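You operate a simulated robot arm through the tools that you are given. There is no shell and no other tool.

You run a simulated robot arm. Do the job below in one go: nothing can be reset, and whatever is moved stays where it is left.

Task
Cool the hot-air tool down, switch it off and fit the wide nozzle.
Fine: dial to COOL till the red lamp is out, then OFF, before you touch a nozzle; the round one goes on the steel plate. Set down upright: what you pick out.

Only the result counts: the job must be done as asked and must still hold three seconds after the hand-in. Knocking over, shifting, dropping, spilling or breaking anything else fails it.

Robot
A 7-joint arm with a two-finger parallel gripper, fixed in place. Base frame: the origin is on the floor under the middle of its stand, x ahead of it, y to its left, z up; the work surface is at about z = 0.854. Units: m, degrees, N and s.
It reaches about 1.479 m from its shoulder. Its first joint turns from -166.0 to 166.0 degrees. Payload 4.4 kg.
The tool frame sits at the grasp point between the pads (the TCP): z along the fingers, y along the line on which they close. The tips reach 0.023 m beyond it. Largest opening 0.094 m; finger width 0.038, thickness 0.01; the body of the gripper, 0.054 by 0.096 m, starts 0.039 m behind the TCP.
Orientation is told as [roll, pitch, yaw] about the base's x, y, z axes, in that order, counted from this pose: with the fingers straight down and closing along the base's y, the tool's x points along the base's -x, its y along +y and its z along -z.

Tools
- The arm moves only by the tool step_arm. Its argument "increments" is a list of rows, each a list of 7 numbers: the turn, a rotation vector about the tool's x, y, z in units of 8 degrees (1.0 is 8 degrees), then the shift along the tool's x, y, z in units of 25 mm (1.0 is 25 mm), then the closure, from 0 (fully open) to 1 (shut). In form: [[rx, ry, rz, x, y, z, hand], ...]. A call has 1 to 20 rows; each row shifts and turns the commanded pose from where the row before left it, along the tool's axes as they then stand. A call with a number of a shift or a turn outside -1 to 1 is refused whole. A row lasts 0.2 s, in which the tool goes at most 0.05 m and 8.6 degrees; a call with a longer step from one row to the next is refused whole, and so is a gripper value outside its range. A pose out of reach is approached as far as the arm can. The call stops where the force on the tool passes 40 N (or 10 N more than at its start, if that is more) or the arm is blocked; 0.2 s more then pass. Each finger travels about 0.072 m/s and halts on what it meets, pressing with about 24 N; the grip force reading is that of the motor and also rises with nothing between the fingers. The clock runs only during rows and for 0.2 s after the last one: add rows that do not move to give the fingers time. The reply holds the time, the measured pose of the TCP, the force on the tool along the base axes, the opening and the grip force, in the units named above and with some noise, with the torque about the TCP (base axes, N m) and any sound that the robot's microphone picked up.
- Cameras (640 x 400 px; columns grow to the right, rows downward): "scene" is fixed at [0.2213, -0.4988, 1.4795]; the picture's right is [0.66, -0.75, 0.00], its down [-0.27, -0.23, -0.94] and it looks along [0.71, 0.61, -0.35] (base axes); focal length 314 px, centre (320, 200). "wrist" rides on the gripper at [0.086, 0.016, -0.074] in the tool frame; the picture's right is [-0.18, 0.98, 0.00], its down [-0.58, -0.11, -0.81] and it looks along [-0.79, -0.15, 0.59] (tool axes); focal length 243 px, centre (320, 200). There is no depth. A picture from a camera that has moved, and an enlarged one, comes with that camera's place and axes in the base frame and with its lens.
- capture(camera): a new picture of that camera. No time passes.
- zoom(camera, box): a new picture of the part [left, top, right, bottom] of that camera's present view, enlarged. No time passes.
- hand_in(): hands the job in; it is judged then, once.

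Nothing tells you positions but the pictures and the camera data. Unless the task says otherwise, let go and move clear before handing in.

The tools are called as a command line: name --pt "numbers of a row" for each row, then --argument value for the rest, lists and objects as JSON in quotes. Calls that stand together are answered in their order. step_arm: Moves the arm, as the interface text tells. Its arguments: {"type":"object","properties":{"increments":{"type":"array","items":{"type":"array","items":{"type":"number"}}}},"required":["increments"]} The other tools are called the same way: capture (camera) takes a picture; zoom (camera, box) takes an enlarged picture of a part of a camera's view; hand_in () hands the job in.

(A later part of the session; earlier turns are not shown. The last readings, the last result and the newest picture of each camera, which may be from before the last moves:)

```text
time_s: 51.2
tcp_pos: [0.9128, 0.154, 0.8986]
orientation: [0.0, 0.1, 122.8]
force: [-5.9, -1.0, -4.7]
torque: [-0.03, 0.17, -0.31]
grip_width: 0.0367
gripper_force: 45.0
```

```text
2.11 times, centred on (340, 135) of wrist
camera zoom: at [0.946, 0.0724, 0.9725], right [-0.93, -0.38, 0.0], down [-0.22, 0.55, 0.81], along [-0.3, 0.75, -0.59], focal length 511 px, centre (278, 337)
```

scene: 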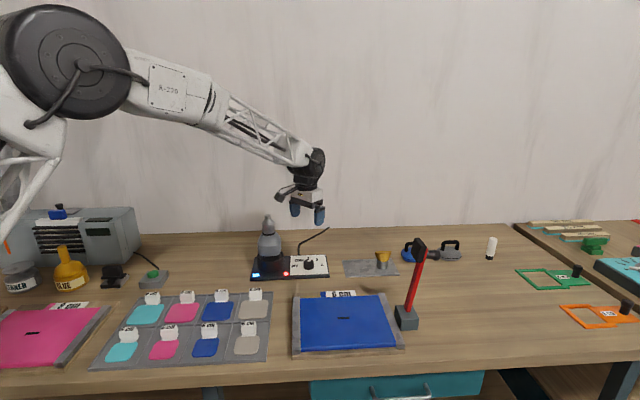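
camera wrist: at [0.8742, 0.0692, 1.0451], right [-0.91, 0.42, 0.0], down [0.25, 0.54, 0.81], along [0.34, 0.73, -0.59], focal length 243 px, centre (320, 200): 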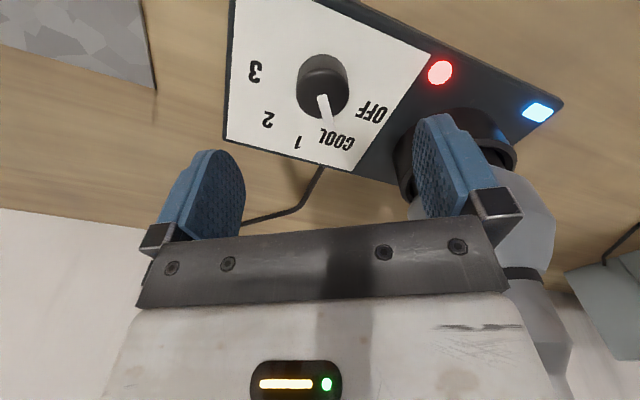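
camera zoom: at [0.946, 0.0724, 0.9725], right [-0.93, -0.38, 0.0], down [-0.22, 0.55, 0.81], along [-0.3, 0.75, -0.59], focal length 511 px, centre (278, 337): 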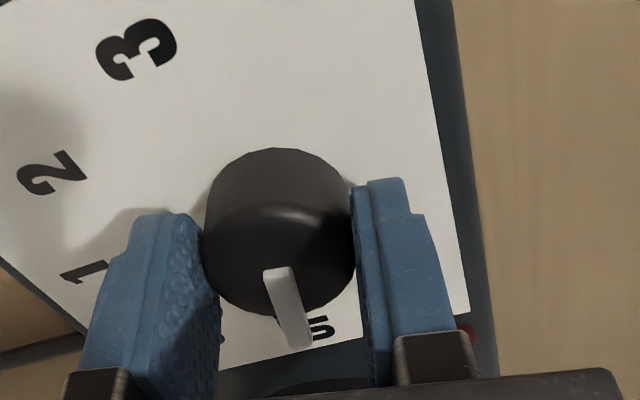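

The blue light has gone out too and a small end-stop torque appeared, so the dial is at OFF. I'll release and rise well clear to confirm.

step_arm --pt "0 0 0 0 0 0 0.5" --pt "0 0 0 0 0 0 0.2" --pt "0 0 0 0 0 0 0" --pt "0 0 0 0 0 0 0" --pt "0 0 0 0 0 -0.6 0" --pt "0 0 0 0 0 -0.8 0" --pt "0 0 0 0 0 -0.8 0" --pt "0 0 0 0 0 -0.8 0" --pt "0 0 0 0 0 -1 0" --pt "0 0 0 0 0 -1 0" --pt "0 0 0 0 0 -1 0" --pt "0 0 0 0 0 -1 0" --pt "0 0 0 0 0 -1 0" --pt "0 0 0 0 0 -1 0" --pt "0 0 0 0 0 -1 0" --pt "0 0 0 0 0 -1 0" --pt "0 0 0 0 0 0 0"

zoom --camera "scene" --box '[245, 205, 335, 285]'

capture --camera "wrist"

capture --camera "scene"

```text
time_s: 54.8
tcp_pos: [0.9124, 0.1527, 1.1732]
orientation: [-0.1, 0.0, 122.9]
force: [-0.1, -0.4, -0.1]
torque: [0.01, -0.06, 0.0]
grip_width: 0.0938
gripper_force: 0.1
```

```text
5.00 times, centred on (290, 245) of scene
camera zoom: at [0.2213, -0.4988, 1.4795], right [0.66, -0.75, 0.0], down [-0.27, -0.23, -0.94], along [0.71, 0.61, -0.35], focal length 1569 px, centre (470, -25)
```

zoom: 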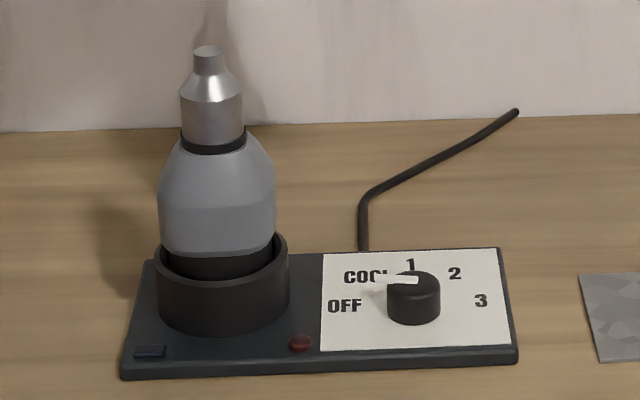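

```text
taken
camera wrist: at [0.9454, 0.0712, 1.2472], right [-0.93, -0.38, 0.0], down [-0.22, 0.55, 0.81], along [-0.3, 0.75, -0.59], focal length 243 px, centre (320, 200)
```

wrist: 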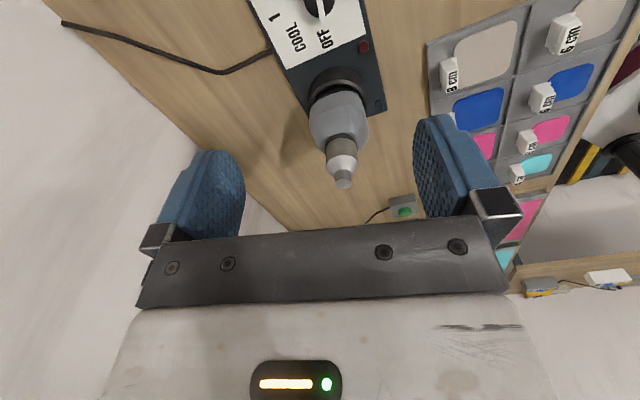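

```text
taken
```

scene: 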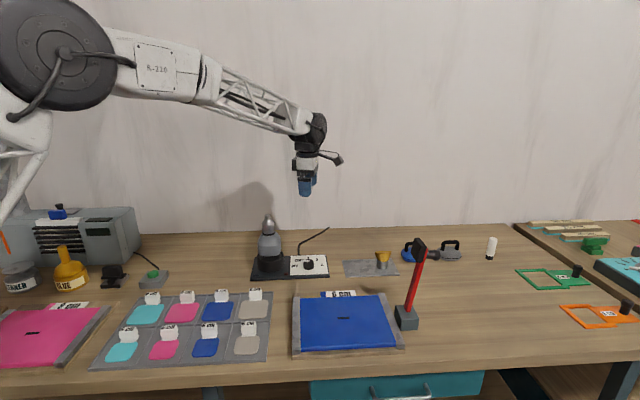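

The dial is at OFF with both lights out, and the base has not moved. Next is the round nozzle on the gun, so I'll enlarge it in the wrist view to locate it.

zoom --camera "wrist" --box '[280, 60, 400, 200]'

zoom --camera "wrist" --box '[240, 0, 400, 100]'

zoom --camera "scene" --box '[248, 208, 292, 282]'

```text
2.86 times, centred on (340, 130) of wrist
camera zoom: at [0.9454, 0.0712, 1.2472], right [-0.93, -0.38, 0.0], down [-0.22, 0.55, 0.81], along [-0.3, 0.75, -0.59], focal length 693 px, centre (263, 400)
```

zoom: 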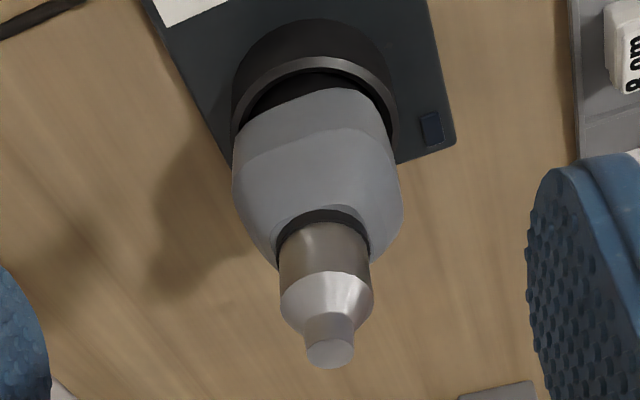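

```text
4.00 times, centred on (320, 50) of wrist
camera zoom: at [0.9454, 0.0712, 1.2472], right [-0.93, -0.38, 0.0], down [-0.22, 0.55, 0.81], along [-0.3, 0.75, -0.59], focal length 970 px, centre (320, 800)
```

zoom: 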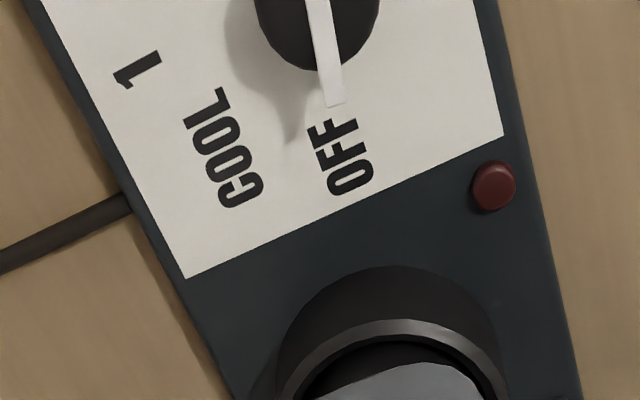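

```text
5.41 times, centred on (270, 245) of scene
camera zoom: at [0.2213, -0.4988, 1.4795], right [0.66, -0.75, 0.0], down [-0.27, -0.23, -0.94], along [0.71, 0.61, -0.35], focal length 1697 px, centre (590, -43)
```

zoom: 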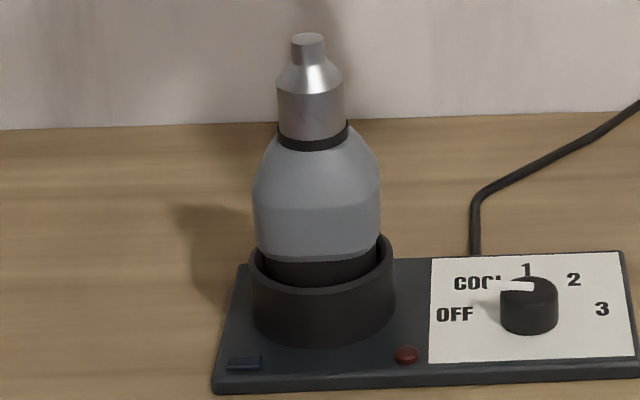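

The pointer sits on OFF, and two-view ranging puts the nozzle axis at about (0.835, 0.265), with the tip at z 1.062 and the collar at z 0.995. I'll unwind the wrist to yaw -45 up here before going over the gun.

step_arm --pt "0 0 1 0 0 0 0" --pt "0 0 1 0 0 0 0" --pt "0 0 1 0 0 0 0" --pt "0 0 1 0 0 0 0" --pt "0 0 1 0 0 0 0" --pt "0 0 1 0 0 0 0" --pt "0 0 1 0 0 0 0" --pt "0 0 1 0 0 0 0" --pt "0 0 1 0 0 0 0" --pt "0 0 1 0 0 0 0" --pt "0 0 1 0 0 0 0" --pt "0 0 1 0 0 0 0" --pt "0 0 1 0 0 0 0" --pt "0 0 1 0 0 0 0" --pt "0 0 1 0 0 0 0" --pt "0 0 1 0 0 0 0" --pt "0 0 1 0 0 0 0" --pt "0 0 1 0 0 0 0" --pt "0 0 1 0 0 0 0" --pt "0 0 1 0 0 0 0"

step_arm --pt "0 0 1 0 0 0 0" --pt "0 0 0 0 0 0 0" --pt "0 0 0 0 0 0 0"

capture --camera "wrist"

```text
time_s: 59.0
tcp_pos: [0.9135, 0.1538, 1.1739]
orientation: [0.1, -0.1, -37.2]
force: [0.1, -0.6, 0.6]
torque: [0.01, -0.05, 0.01]
grip_width: 0.0936
gripper_force: 0.0
```

```text
time_s: 59.8
tcp_pos: [0.9112, 0.1552, 1.1733]
orientation: [0.0, -0.1, -45.1]
force: [0.2, -0.1, 0.9]
torque: [0.02, -0.05, -0.01]
grip_width: 0.0942
gripper_force: 0.0
```

```text
taken
camera wrist: at [0.8627, 0.2276, 1.2464], right [0.83, 0.56, 0.0], down [0.33, -0.49, 0.81], along [0.45, -0.67, -0.59], focal length 243 px, centre (320, 200)
```

wrist: 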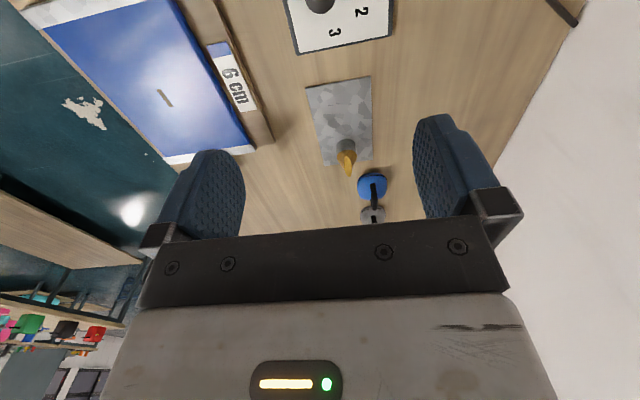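

From here the camera looks along the plate at the wide nozzle. I'll zoom on it now to get its position and the direction of its fan.

zoom --camera "wrist" --box '[295, 60, 405, 230]'

zoom --camera "wrist" --box '[320, 125, 380, 185]'

zoom --camera "scene" --box '[335, 235, 415, 285]'

```text
2.35 times, centred on (350, 145) of wrist
camera zoom: at [0.8627, 0.2276, 1.2464], right [0.83, 0.56, 0.0], down [0.33, -0.49, 0.81], along [0.45, -0.67, -0.59], focal length 571 px, centre (249, 329)
```

zoom: 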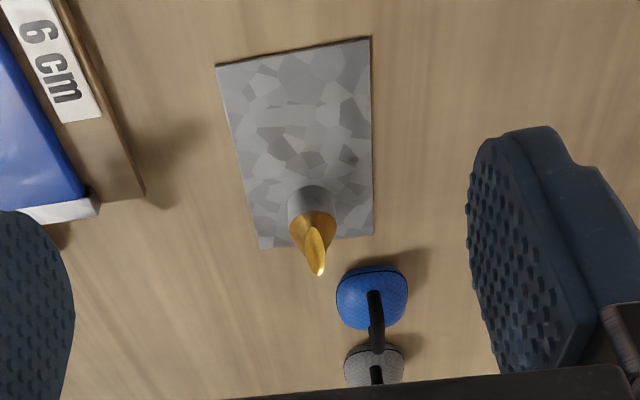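

```text
6.67 times, centred on (350, 155) of wrist
camera zoom: at [0.8627, 0.2276, 1.2464], right [0.83, 0.56, 0.0], down [0.33, -0.49, 0.81], along [0.45, -0.67, -0.59], focal length 1618 px, centre (120, 500)
```

zoom: 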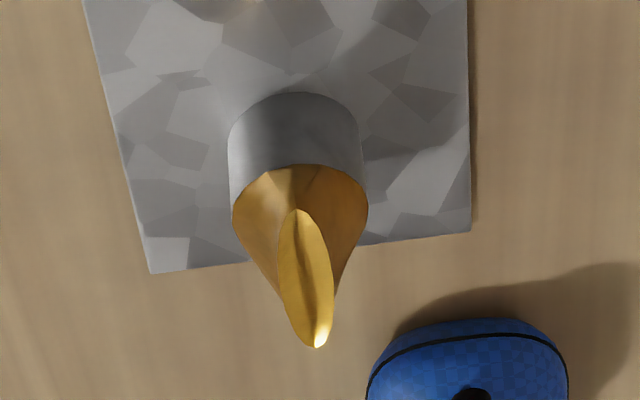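

```text
8.00 times, centred on (375, 260) of scene
camera zoom: at [0.2213, -0.4988, 1.4795], right [0.66, -0.75, 0.0], down [-0.27, -0.23, -0.94], along [0.71, 0.61, -0.35], focal length 2511 px, centre (-120, -280)
```

zoom: 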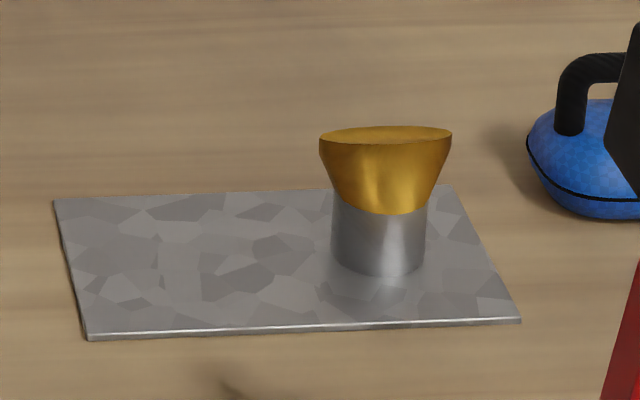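

The wide nozzle stands at about (1.10, -0.024), roughly 60 mm tall, and its fan runs along the plate. With yaw -45 the fingers close across its thin side, which suits both nozzles. Now I'll move over the gun.

step_arm --pt "0 0 0 0.883 0.157 0 0" --pt "0 0 0 0.883 0.157 0 0" --pt "0 0 0 0.883 0.157 0 0" --pt "0 0 0 0.883 0.157 0 0" --pt "0 0 0 0.883 0.157 0 0" --pt "0 0 0 0.883 0.157 0 0" --pt "0 0 0 0 0 0 0" --pt "0 0 0 0 0 0 0"

capture --camera "wrist"

zoom --camera "scene" --box '[210, 150, 330, 285]'

```text
time_s: 61.6
tcp_pos: [0.8355, 0.2647, 1.1746]
orientation: [0.0, -0.1, -45.2]
force: [0.7, 0.1, -0.2]
torque: [0.0, 0.01, 0.01]
grip_width: 0.094
gripper_force: 0.1
```

```text
taken
camera wrist: at [0.7859, 0.337, 1.2487], right [0.83, 0.56, 0.0], down [0.33, -0.49, 0.81], along [0.45, -0.67, -0.59], focal length 243 px, centre (320, 200)
```

wrist: 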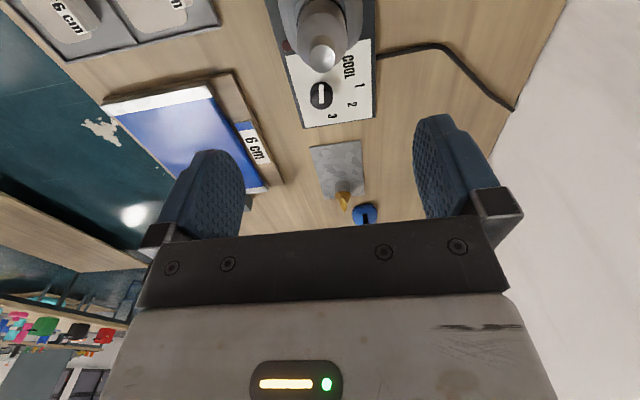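

```text
2.96 times, centred on (270, 218) of scene
camera zoom: at [0.2213, -0.4988, 1.4795], right [0.66, -0.75, 0.0], down [-0.27, -0.23, -0.94], along [0.71, 0.61, -0.35], focal length 930 px, centre (468, 148)
```

zoom: 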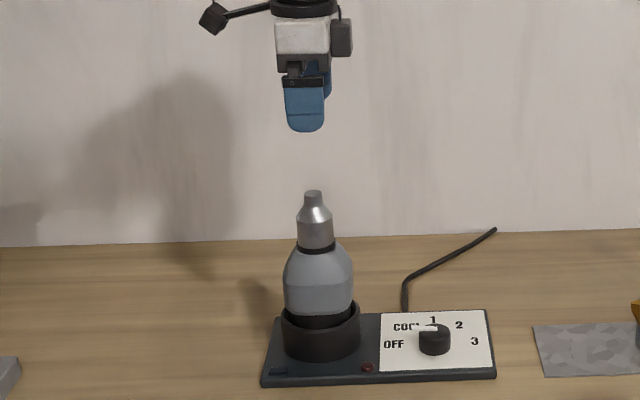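

The gripper is above the nozzle. I'll enlarge the wrist view of the tip for fine centring.

zoom --camera "wrist" --box '[260, 0, 380, 80]'

zoom --camera "scene" --box '[250, 205, 290, 255]'

```text
5.00 times, centred on (320, 40) of wrist
camera zoom: at [0.7859, 0.337, 1.2487], right [0.83, 0.56, 0.0], down [0.33, -0.49, 0.81], along [0.45, -0.67, -0.59], focal length 1213 px, centre (320, 1000)
```

zoom: 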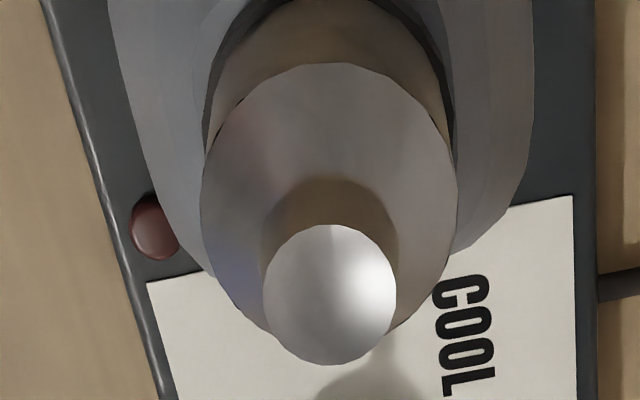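

```text
8.00 times, centred on (270, 230) of scene
camera zoom: at [0.2213, -0.4988, 1.4795], right [0.66, -0.75, 0.0], down [-0.27, -0.23, -0.94], along [0.71, 0.61, -0.35], focal length 2511 px, centre (720, -40)
```

zoom: 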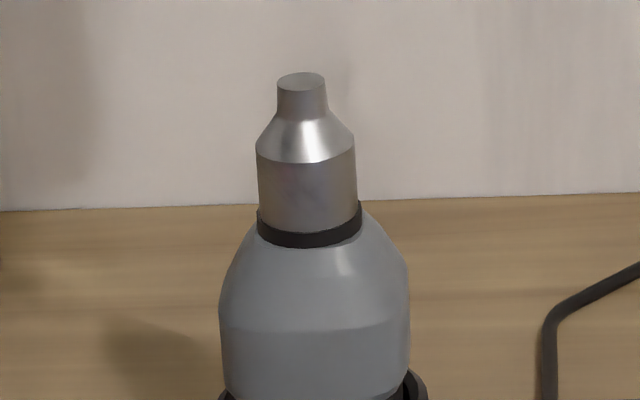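

The tip is offset about +4 mm in tool x and +2.5 mm in tool y. I'll correct that and come down to just above the nozzle tip.

step_arm --pt "0 0 0 0.08 0.05 0 0" --pt "0 0 0 0.08 0.05 0 0" --pt "0 0 0 0 0 0.7 0" --pt "0 0 0 0 0 0.7 0" --pt "0 0 0 0 0 0.7 0" --pt "0 0 0 0 0 0.7 0" --pt "0 0 0 0 0 0 0" --pt "0 0 0 0 0 0 0"

capture --camera "wrist"

zoom --camera "scene" --box '[230, 170, 310, 280]'

```text
time_s: 63.4
tcp_pos: [0.8346, 0.2704, 1.103]
orientation: [0.0, -0.1, -45.2]
force: [0.3, -0.1, -0.3]
torque: [-0.01, -0.01, 0.02]
grip_width: 0.094
gripper_force: 0.0
```

```text
taken
camera wrist: at [0.7845, 0.3433, 1.176], right [0.83, 0.56, 0.0], down [0.33, -0.49, 0.81], along [0.45, -0.67, -0.59], focal length 243 px, centre (320, 200)
```

wrist: 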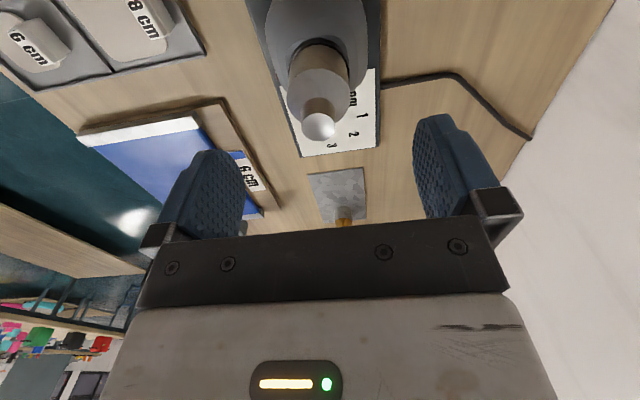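

```text
3.64 times, centred on (270, 225) of scene
camera zoom: at [0.2213, -0.4988, 1.4795], right [0.66, -0.75, 0.0], down [-0.27, -0.23, -0.94], along [0.71, 0.61, -0.35], focal length 1141 px, centre (502, 109)
```

zoom: 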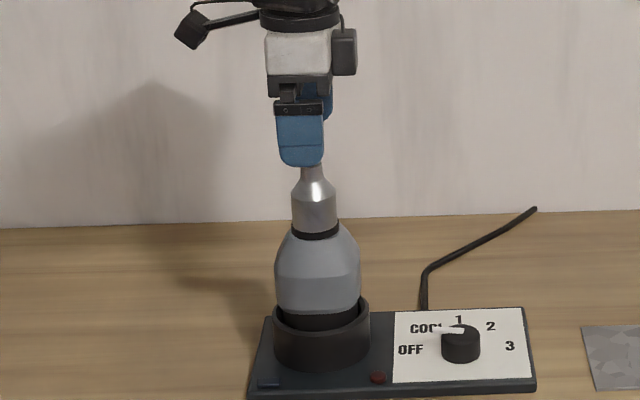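

The wrist view shows the tip on the centre line. I'll check the sideways alignment in the scene view at higher zoom.

zoom --camera "scene" --box '[250, 190, 290, 240]'

zoom --camera "wrist" --box '[260, 30, 380, 160]'

```text
8.00 times, centred on (270, 215) of scene
camera zoom: at [0.2213, -0.4988, 1.4795], right [0.66, -0.75, 0.0], down [-0.27, -0.23, -0.94], along [0.71, 0.61, -0.35], focal length 2511 px, centre (720, 80)
```

zoom: 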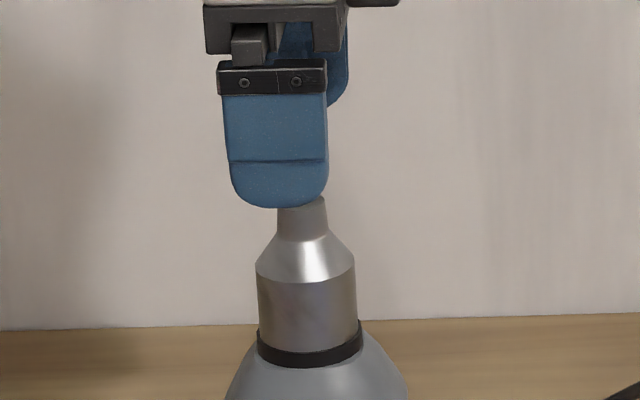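

```text
3.08 times, centred on (320, 95) of wrist
camera zoom: at [0.7845, 0.3433, 1.176], right [0.83, 0.56, 0.0], down [0.33, -0.49, 0.81], along [0.45, -0.67, -0.59], focal length 746 px, centre (320, 523)
```

zoom: 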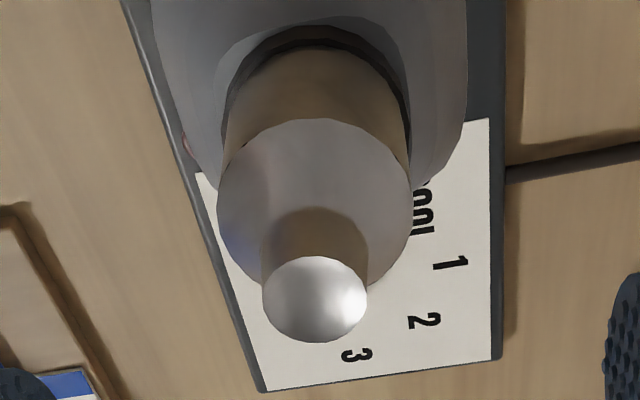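

Both views agree to within about 2 mm. I'll make a small correction and lower to z 1.030, where the pads straddle the nozzle's cylinder, then stop before closing.

step_arm --pt "0 0 0 -0.08 -0.04 0 0" --pt "0 0 0 0 0 0.6 0" --pt "0 0 0 0 0 0.6 0" --pt "0 0 0 0 0 0.6 0" --pt "0 0 0 0 0 0.6 0" --pt "0 0 0 0 0 0.5 0" --pt "0 0 0 0 0 0 0" --pt "0 0 0 0 0 0 0"

capture --camera "wrist"

zoom --camera "scene" --box '[240, 195, 300, 255]'

```text
time_s: 65.2
tcp_pos: [0.8343, 0.266, 1.0317]
orientation: [0.0, -0.1, -45.3]
force: [-0.5, -0.3, 0.3]
torque: [0.0, 0.02, 0.03]
grip_width: 0.094
gripper_force: 0.2
```

```text
taken
camera wrist: at [0.785, 0.3394, 1.1047], right [0.83, 0.56, 0.0], down [0.33, -0.49, 0.81], along [0.45, -0.67, -0.59], focal length 243 px, centre (320, 200)
```

wrist: 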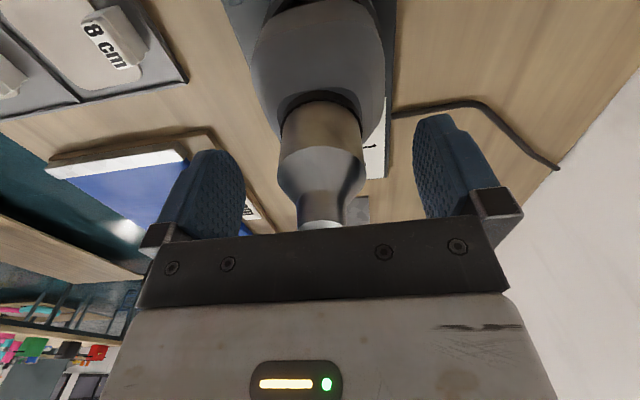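

```text
6.67 times, centred on (270, 225) of scene
camera zoom: at [0.2213, -0.4988, 1.4795], right [0.66, -0.75, 0.0], down [-0.27, -0.23, -0.94], along [0.71, 0.61, -0.35], focal length 2093 px, centre (653, 33)
```

zoom: 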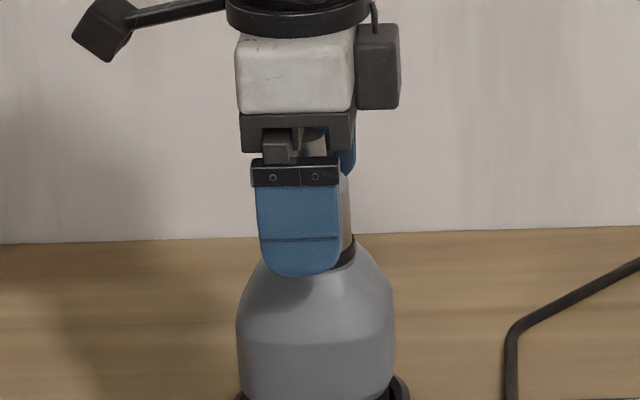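

The nozzle sits between the fingers and nothing is touching. I'll close part way to just wider than the nozzle so I can check the centring first.

step_arm --pt "0 0 0 0 0 0 0.2" --pt "0 0 0 0 0 0 0.4" --pt "0 0 0 0 0 0 0.48" --pt "0 0 0 0 0 0 0.48"

zoom --camera "wrist" --box '[220, 60, 420, 240]'

```text
time_s: 66.2
tcp_pos: [0.8348, 0.2652, 1.0305]
orientation: [-0.1, -0.2, -45.2]
force: [1.0, 0.6, -0.3]
torque: [-0.01, 0.01, 0.01]
grip_width: 0.0486
gripper_force: 0.1
```

```text
2.22 times, centred on (320, 150) of wrist
camera zoom: at [0.785, 0.3395, 1.1049], right [0.83, 0.56, 0.0], down [0.33, -0.49, 0.81], along [0.45, -0.67, -0.59], focal length 539 px, centre (320, 311)
```

zoom: 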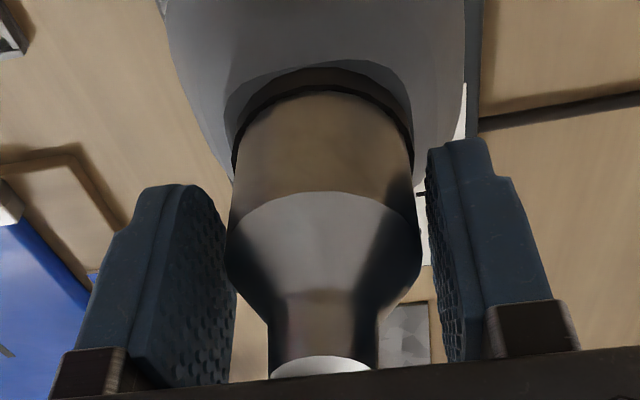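

The cylinder is centred between the pads to within 1 mm. I'll close the grip on it.

step_arm --pt "0 0 0 0 0.02 0 0.55" --pt "0 0 0 0 0 0 0.62" --pt "0 0 0 0 0 0 0.66" --pt "0 0 0 0 0 0 0.66"

zoom --camera "scene" --box '[240, 195, 320, 285]'

```text
time_s: 67.2
tcp_pos: [0.8351, 0.2667, 1.0311]
orientation: [-0.1, 0.0, -45.1]
force: [0.3, -0.1, 0.6]
torque: [0.02, -0.04, 0.02]
grip_width: 0.0414
gripper_force: 23.7
```

```text
4.44 times, centred on (280, 240) of scene
camera zoom: at [0.2213, -0.4988, 1.4795], right [0.66, -0.75, 0.0], down [-0.27, -0.23, -0.94], along [0.71, 0.61, -0.35], focal length 1395 px, centre (498, 22)
```

zoom: 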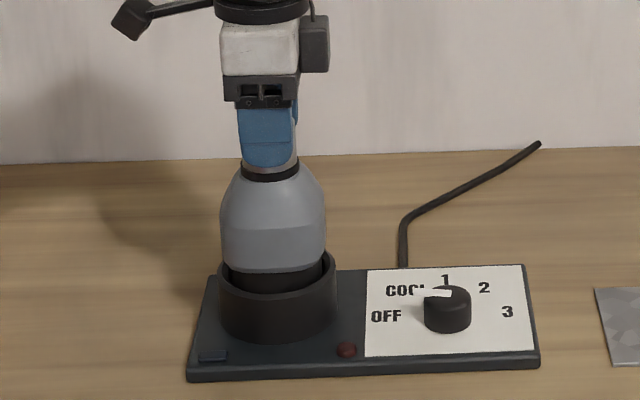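

The nozzle is gripped at 41.4 mm with almost no side force. I'll pull up slowly and watch whether the nozzle slides off or the gun lifts.

step_arm --pt "0 0 0 0 0 0 0.7" --pt "0 0 0 0 0 0 0.7" --pt "0 0 0 0 0 -0.1 0.7" --pt "0 0 0 0 0 -0.1 0.7" --pt "0 0 0 0 0 0 0.7"

zoom --camera "scene" --box '[240, 195, 320, 285]'

```text
time_s: 68.4
tcp_pos: [0.835, 0.2678, 1.0354]
orientation: [0.0, -0.1, -45.2]
force: [-0.4, 0.3, -0.3]
torque: [0.02, -0.02, 0.01]
grip_width: 0.0411
gripper_force: 23.9
```

```text
4.44 times, centred on (280, 240) of scene
camera zoom: at [0.2213, -0.4988, 1.4795], right [0.66, -0.75, 0.0], down [-0.27, -0.23, -0.94], along [0.71, 0.61, -0.35], focal length 1395 px, centre (498, 22)
```

zoom: 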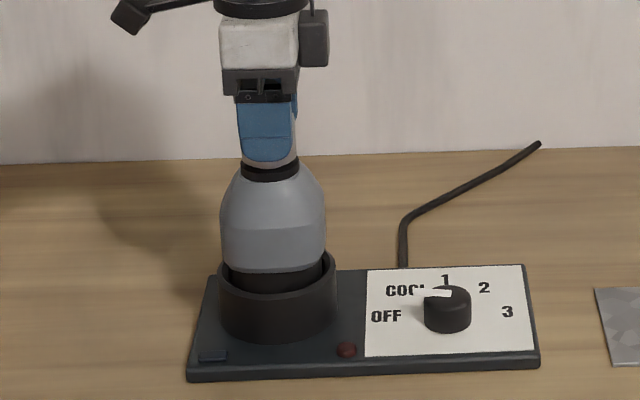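

The nozzle is sliding up off its collar with no load and the gun stays put. I'll continue straight up.

step_arm --pt "0 0 0 0 0 -0.2 0.7" --pt "0 0 0 0 0 -0.2 0.7" --pt "0 0 0 0 0 -0.2 0.7" --pt "0 0 0 0 0 -0.2 0.7" --pt "0 0 0 0 0 -0.3 0.7" --pt "0 0 0 0 0 -0.3 0.7" --pt "0 0 0 0 0 0 0.7"

zoom --camera "scene" --box '[240, 195, 320, 285]'

```text
time_s: 70.0
tcp_pos: [0.8346, 0.2673, 1.0707]
orientation: [0.0, -0.1, -45.2]
force: [0.0, 0.4, 0.1]
torque: [0.0, 0.03, -0.01]
grip_width: 0.0411
gripper_force: 24.1
```

```text
4.44 times, centred on (280, 240) of scene
camera zoom: at [0.2213, -0.4988, 1.4795], right [0.66, -0.75, 0.0], down [-0.27, -0.23, -0.94], along [0.71, 0.61, -0.35], focal length 1395 px, centre (498, 22)
```

zoom: 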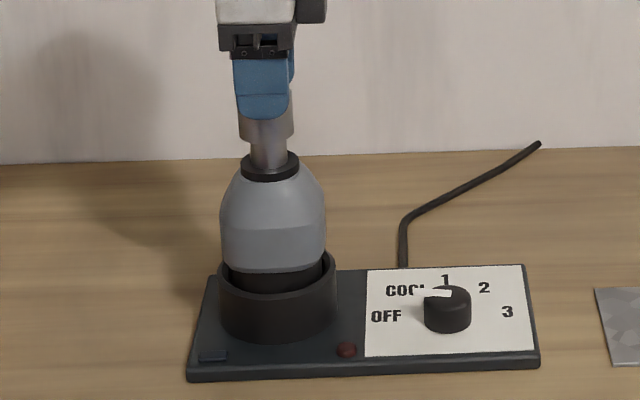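

A narrower spigot is now visible under the nozzle. I'll keep lifting until it is fully clear.

step_arm --pt "0 0 0 0 0 -0.4 0.7" --pt "0 0 0 0 0 -0.4 0.7" --pt "0 0 0 0 0 -0.4 0.7" --pt "0 0 0 0 0 -0.4 0.7" --pt "0 0 0 0 0 -0.6 0.7" --pt "0 0 0 0 0 -0.6 0.7" --pt "0 0 0 0 0 -0.6 0.7" --pt "0 0 0 0 0 0 0.7"

zoom --camera "scene" --box '[230, 165, 330, 285]'

capture --camera "wrist"

```text
time_s: 71.8
tcp_pos: [0.8348, 0.2665, 1.154]
orientation: [-0.1, -0.1, -45.2]
force: [-0.3, 0.2, -0.6]
torque: [-0.01, 0.01, -0.03]
grip_width: 0.041
gripper_force: 23.8
```

```text
3.33 times, centred on (280, 225) of scene
camera zoom: at [0.2213, -0.4988, 1.4795], right [0.66, -0.75, 0.0], down [-0.27, -0.23, -0.94], along [0.71, 0.61, -0.35], focal length 1046 px, centre (453, 117)
```

zoom: 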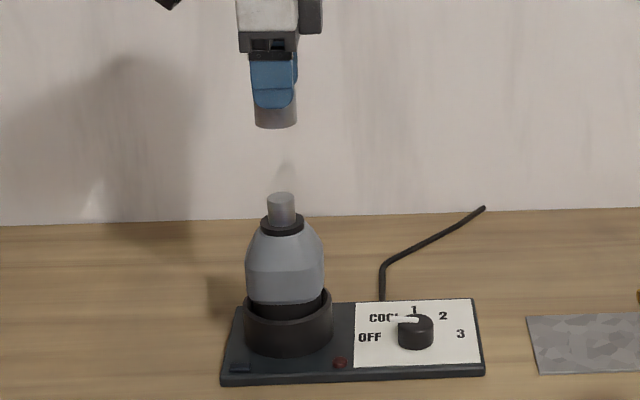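

```text
taken
camera wrist: at [0.786, 0.3389, 1.2286], right [0.83, 0.56, 0.0], down [0.33, -0.49, 0.81], along [0.45, -0.67, -0.59], focal length 243 px, centre (320, 200)
```

wrist: 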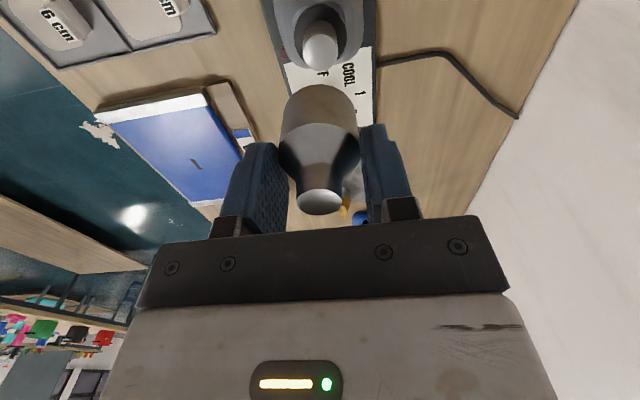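

The round nozzle is off, and the bare spigot shows about 28 mm wide up to z 1.03. I'll carry it high over to the free end of the plate at about (1.035, 0.043).

step_arm --pt "0 0 0 -0.858 -0.048 0 0.7" --pt "0 0 0 -0.858 -0.048 0 0.7" --pt "0 0 0 -0.858 -0.048 0 0.7" --pt "0 0 0 -0.858 -0.048 0 0.7" --pt "0 0 0 -0.858 -0.048 0 0.7" --pt "0 0 0 -0.858 -0.048 0 0.7" --pt "0 0 0 -0.858 -0.048 0 0.7" --pt "0 0 0 -0.858 -0.048 0 0.7" --pt "0 0 0 -0.858 -0.048 0 0.7" --pt "0 0 0 -0.858 -0.048 0 0.7" --pt "0 0 0 -0.858 -0.048 0 0.7" --pt "0 0 0 -0.858 -0.048 0 0.7" --pt "0 0 0 -0.858 -0.048 0 0.7" --pt "0 0 0 -0.858 -0.048 0 0.7" --pt "0 0 0 0 0 0 0.7" --pt "0 0 0 0 0 0 0.7"

capture --camera "wrist"

zoom --camera "scene" --box '[310, 150, 430, 290]'

```text
time_s: 75.2
tcp_pos: [1.0335, 0.0433, 1.157]
orientation: [0.0, -0.1, -45.2]
force: [0.2, 0.2, -0.7]
torque: [0.02, -0.01, 0.0]
grip_width: 0.0412
gripper_force: 24.3
```

```text
taken
camera wrist: at [0.9835, 0.1157, 1.2303], right [0.83, 0.56, 0.0], down [0.33, -0.49, 0.81], along [0.45, -0.67, -0.59], focal length 243 px, centre (320, 200)
```

wrist: 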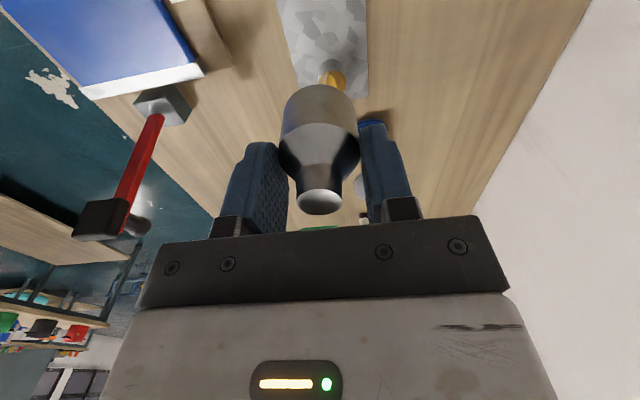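

```text
2.86 times, centred on (370, 220) of scene
camera zoom: at [0.2213, -0.4988, 1.4795], right [0.66, -0.75, 0.0], down [-0.27, -0.23, -0.94], along [0.71, 0.61, -0.35], focal length 897 px, centre (177, 143)
```

zoom: 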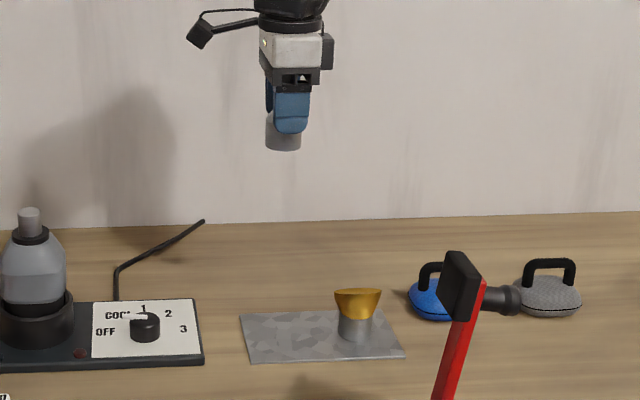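

The spot lies on the plate with about 15 mm to its edge and 10 cm to the wide nozzle. I'll lower most of the way, then check.

step_arm --pt "0 0 0 0 0 0.9 0.7" --pt "0 0 0 0 0 0.9 0.7" --pt "0 0 0 0 0 0.9 0.7" --pt "0 0 0 0 0 0.9 0.7" --pt "0 0 0 0 0 0.9 0.7" --pt "0 0 0 0 0 0.9 0.7" --pt "0 0 0 0 0 0.9 0.7" --pt "0 0 0 0 0 0.9 0.7" --pt "0 0 0 0 0 0.9 0.7" --pt "0 0 0 0 0 0.9 0.7" --pt "0 0 0 0 0 0.6 0.7" --pt "0 0 0 0 0 0 0.7" --pt "0 0 0 0 0 0 0.7"

zoom --camera "scene" --box '[330, 200, 420, 290]'

capture --camera "wrist"

```text
time_s: 78.0
tcp_pos: [1.0335, 0.0463, 0.9152]
orientation: [0.0, -0.1, -45.1]
force: [0.0, 0.6, 0.1]
torque: [0.01, -0.01, -0.01]
grip_width: 0.0409
gripper_force: 24.3
```

```text
4.44 times, centred on (375, 245) of scene
camera zoom: at [0.2213, -0.4988, 1.4795], right [0.66, -0.75, 0.0], down [-0.27, -0.23, -0.94], along [0.71, 0.61, -0.35], focal length 1395 px, centre (76, 0)
```

zoom: 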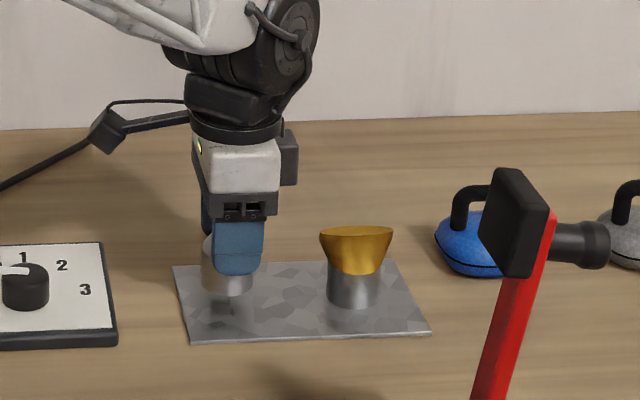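

```text
taken
camera wrist: at [0.9838, 0.1174, 0.9896], right [0.83, 0.56, 0.0], down [0.33, -0.49, 0.81], along [0.45, -0.67, -0.59], focal length 243 px, centre (320, 200)
```

wrist: 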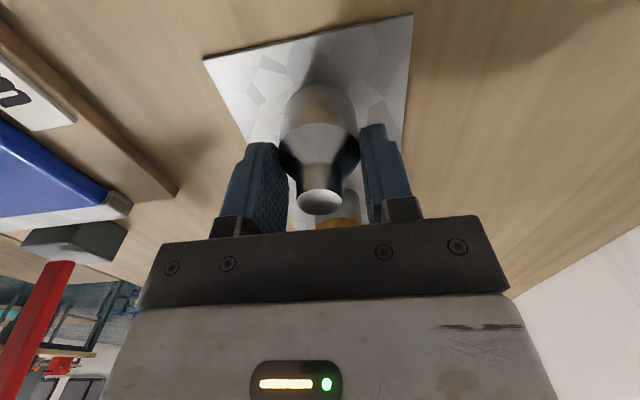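

The nozzle hangs about 2 cm above the plate in the right place. I'll lower the rest in small steps until I feel contact.

step_arm --pt "0 0 0 0 0 0.2 0.7" --pt "0 0 0 0 0 0.2 0.7" --pt "0 0 0 0 0 0.15 0.7" --pt "0 0 0 0 0 0.1 0.7" --pt "0 0 0 0 0 0 0.7"

zoom --camera "scene" --box '[335, 225, 405, 285]'

```text
time_s: 79.2
tcp_pos: [1.036, 0.0438, 0.9007]
orientation: [0.0, -0.1, -45.3]
force: [-3.3, 1.3, 10.9]
torque: [0.14, 0.26, 0.03]
grip_width: 0.041
gripper_force: 23.8
```

```text
6.67 times, centred on (370, 255) of scene
camera zoom: at [0.2213, -0.4988, 1.4795], right [0.66, -0.75, 0.0], down [-0.27, -0.23, -0.94], along [0.71, 0.61, -0.35], focal length 2093 px, centre (-13, -167)
```

zoom: 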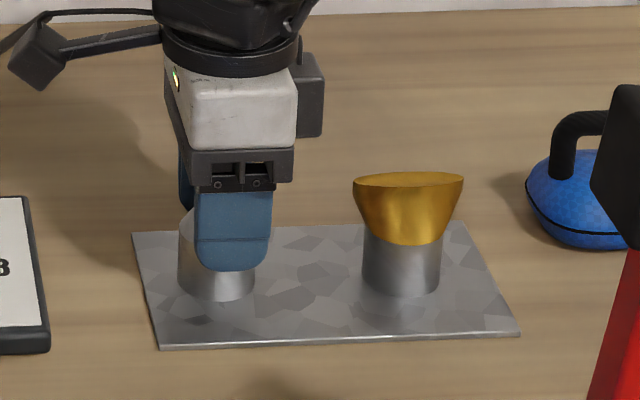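

The nozzle has touched the plate (11 N), but the torque suggests its near edge touched first, so it hangs slightly tilted in the grip. I'll look closely before pressing further.

zoom --camera "wrist" --box '[220, 60, 420, 240]'

zoom --camera "scene" --box '[345, 235, 385, 275]'

```text
2.22 times, centred on (320, 150) of wrist
camera zoom: at [0.9858, 0.1161, 0.9743], right [0.83, 0.56, 0.0], down [0.33, -0.49, 0.81], along [0.45, -0.67, -0.59], focal length 539 px, centre (320, 311)
```

zoom: 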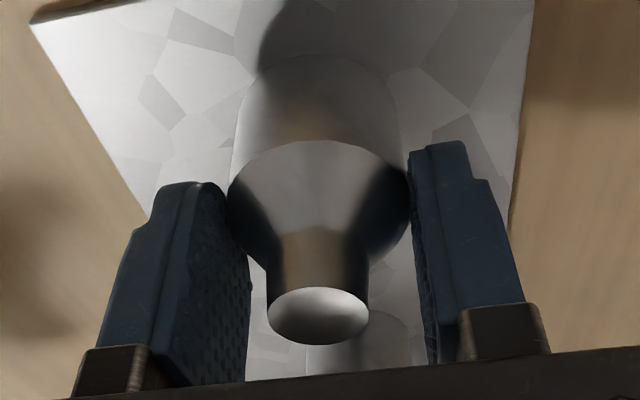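

```text
10.00 times, centred on (365, 255) of scene
camera zoom: at [0.2213, -0.4988, 1.4795], right [0.66, -0.75, 0.0], down [-0.27, -0.23, -0.94], along [0.71, 0.61, -0.35], focal length 3139 px, centre (-130, -350)
```

zoom: 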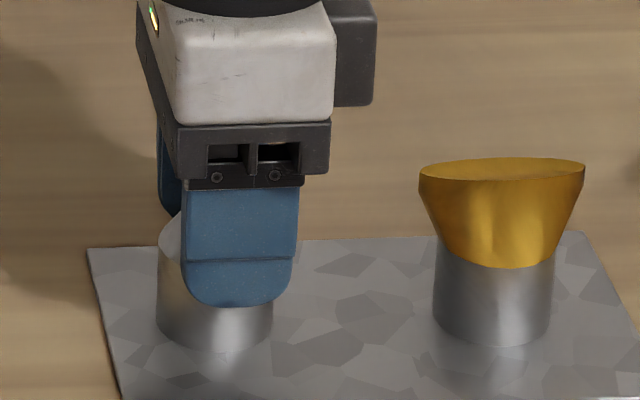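

The scene view shows the nozzle standing essentially upright, just slightly edge-first. I'll press 1 mm more to seat it flat and then open slowly.

step_arm --pt "0 0 0 0 0 0.03 0.7" --pt "0 0 0 0 0 0 0.7"

```text
time_s: 79.8
tcp_pos: [1.0359, 0.0441, 0.901]
orientation: [0.0, -0.1, -45.2]
force: [-4.3, -0.1, 16.8]
torque: [-0.04, 0.21, -0.02]
grip_width: 0.0412
gripper_force: 23.9
```

Contact is now more even (17 N, small torque). I'll open the fingers and leave the nozzle standing.

step_arm --pt "0 0 0 0 0 -0.02 0.7" --pt "0 0 0 0 0 0 0.5" --pt "0 0 0 0 0 0 0.4" --pt "0 0 0 0 0 0 0.2" --pt "0 0 0 0 0 0 0" --pt "0 0 0 0 0 0 0" --pt "0 0 0 0 0 0 0"

zoom --camera "wrist" --box '[220, 60, 420, 240]'

zoom --camera "scene" --box '[335, 225, 405, 285]'

```text
time_s: 81.4
tcp_pos: [1.0363, 0.0432, 0.9006]
orientation: [0.0, 0.0, -45.2]
force: [0.4, -0.4, 0.6]
torque: [0.01, -0.01, 0.0]
grip_width: 0.0939
gripper_force: 0.0
```

```text
2.22 times, centred on (320, 150) of wrist
camera zoom: at [0.9866, 0.1162, 0.9733], right [0.83, 0.56, 0.0], down [0.33, -0.49, 0.81], along [0.45, -0.67, -0.59], focal length 539 px, centre (320, 311)
```

zoom: 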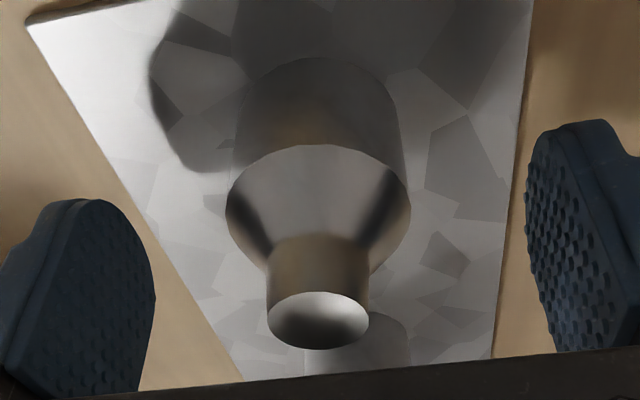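

```text
6.67 times, centred on (370, 255) of scene
camera zoom: at [0.2213, -0.4988, 1.4795], right [0.66, -0.75, 0.0], down [-0.27, -0.23, -0.94], along [0.71, 0.61, -0.35], focal length 2093 px, centre (-13, -167)
```

zoom: 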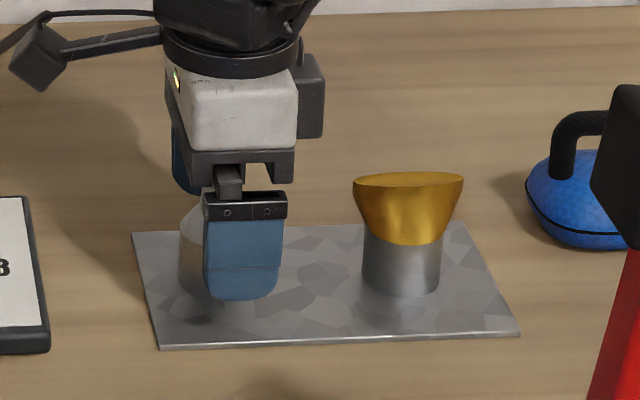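

The round nozzle stands free on the plate. I'll rise straight up clear of it and check both nozzles.

step_arm --pt "0 0 0 0 0 -0.5 0" --pt "0 0 0 0 0 -0.8 0" --pt "0 0 0 0 0 -0.9 0" --pt "0 0 0 0 0 -0.9 0" --pt "0 0 0 0 0 -0.9 0" --pt "0 0 0 0 0 -0.9 0" --pt "0 0 0 0 0 -0.9 0" --pt "0 0 0 0 0 0 0"

capture --camera "wrist"

zoom --camera "scene" --box '[335, 225, 405, 285]'

```text
time_s: 83.2
tcp_pos: [1.0337, 0.0453, 1.0461]
orientation: [0.1, -0.1, -45.2]
force: [-0.3, -0.1, 0.1]
torque: [-0.01, -0.05, 0.01]
grip_width: 0.0942
gripper_force: 0.1
```

```text
taken
camera wrist: at [0.9845, 0.1165, 1.1186], right [0.83, 0.56, 0.0], down [0.33, -0.49, 0.81], along [0.45, -0.67, -0.59], focal length 243 px, centre (320, 200)
```

wrist: 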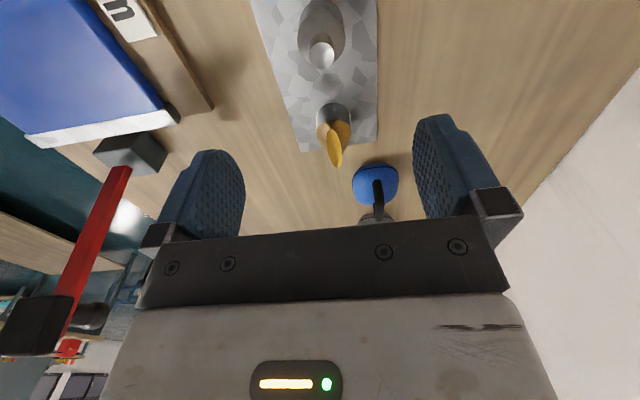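

```text
6.67 times, centred on (370, 255) of scene
camera zoom: at [0.2213, -0.4988, 1.4795], right [0.66, -0.75, 0.0], down [-0.27, -0.23, -0.94], along [0.71, 0.61, -0.35], focal length 2093 px, centre (-13, -167)
```

zoom: 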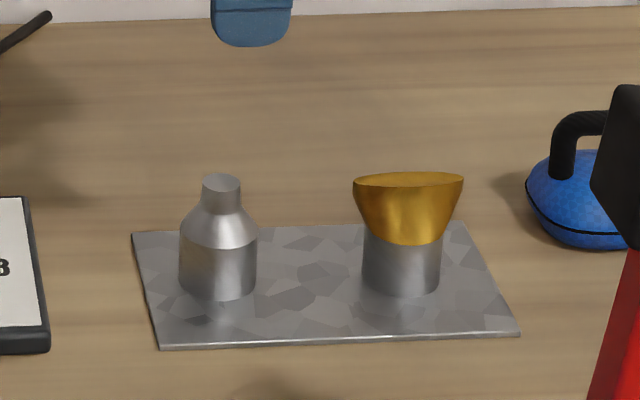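

Both nozzles stand upright on the plate. From the scene view, the wide one is about 100 mm further along tool -x, so I'll move over it.

step_arm --pt "0 0 0 -0.766 -0.016 0 0" --pt "0 0 0 -0.766 -0.016 0 0" --pt "0 0 0 -0.766 -0.016 0 0" --pt "0 0 0 -0.766 -0.016 0 0" --pt "0 0 0 -0.766 -0.016 0 0" --pt "0 0 0 0 0 0 0" --pt "0 0 0 0 0 0 0"

capture --camera "wrist"

zoom --camera "wrist" --box '[260, 0, 380, 90]'

zoom --camera "scene" --box '[335, 190, 425, 280]'

```text
time_s: 84.8
tcp_pos: [1.1005, -0.0257, 1.0443]
orientation: [0.1, -0.1, -45.2]
force: [0.3, -0.1, 0.0]
torque: [0.0, 0.02, 0.0]
grip_width: 0.0938
gripper_force: 0.1
```

```text
taken
camera wrist: at [1.0515, 0.0465, 1.1187], right [0.83, 0.56, 0.0], down [0.33, -0.49, 0.81], along [0.45, -0.67, -0.59], focal length 243 px, centre (320, 200)
```

wrist: 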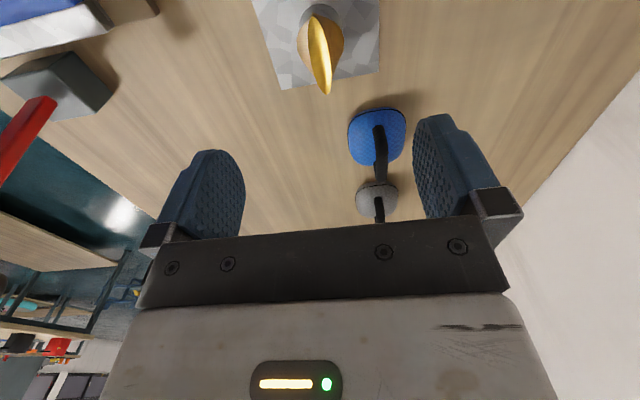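

```text
4.44 times, centred on (320, 45) of wrist
camera zoom: at [1.0515, 0.0465, 1.1187], right [0.83, 0.56, 0.0], down [0.33, -0.49, 0.81], along [0.45, -0.67, -0.59], focal length 1078 px, centre (320, 889)
```

zoom: 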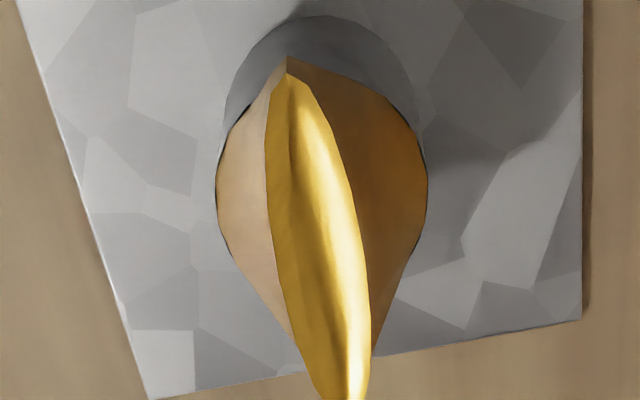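

```text
4.44 times, centred on (380, 235) of scene
camera zoom: at [0.2213, -0.4988, 1.4795], right [0.66, -0.75, 0.0], down [-0.27, -0.23, -0.94], along [0.71, 0.61, -0.35], focal length 1395 px, centre (53, 44)
```

zoom: 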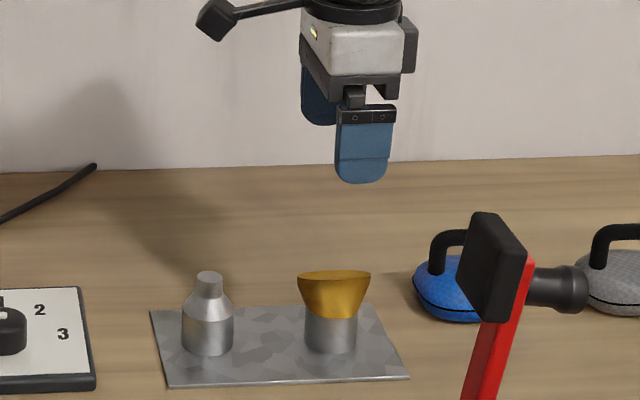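

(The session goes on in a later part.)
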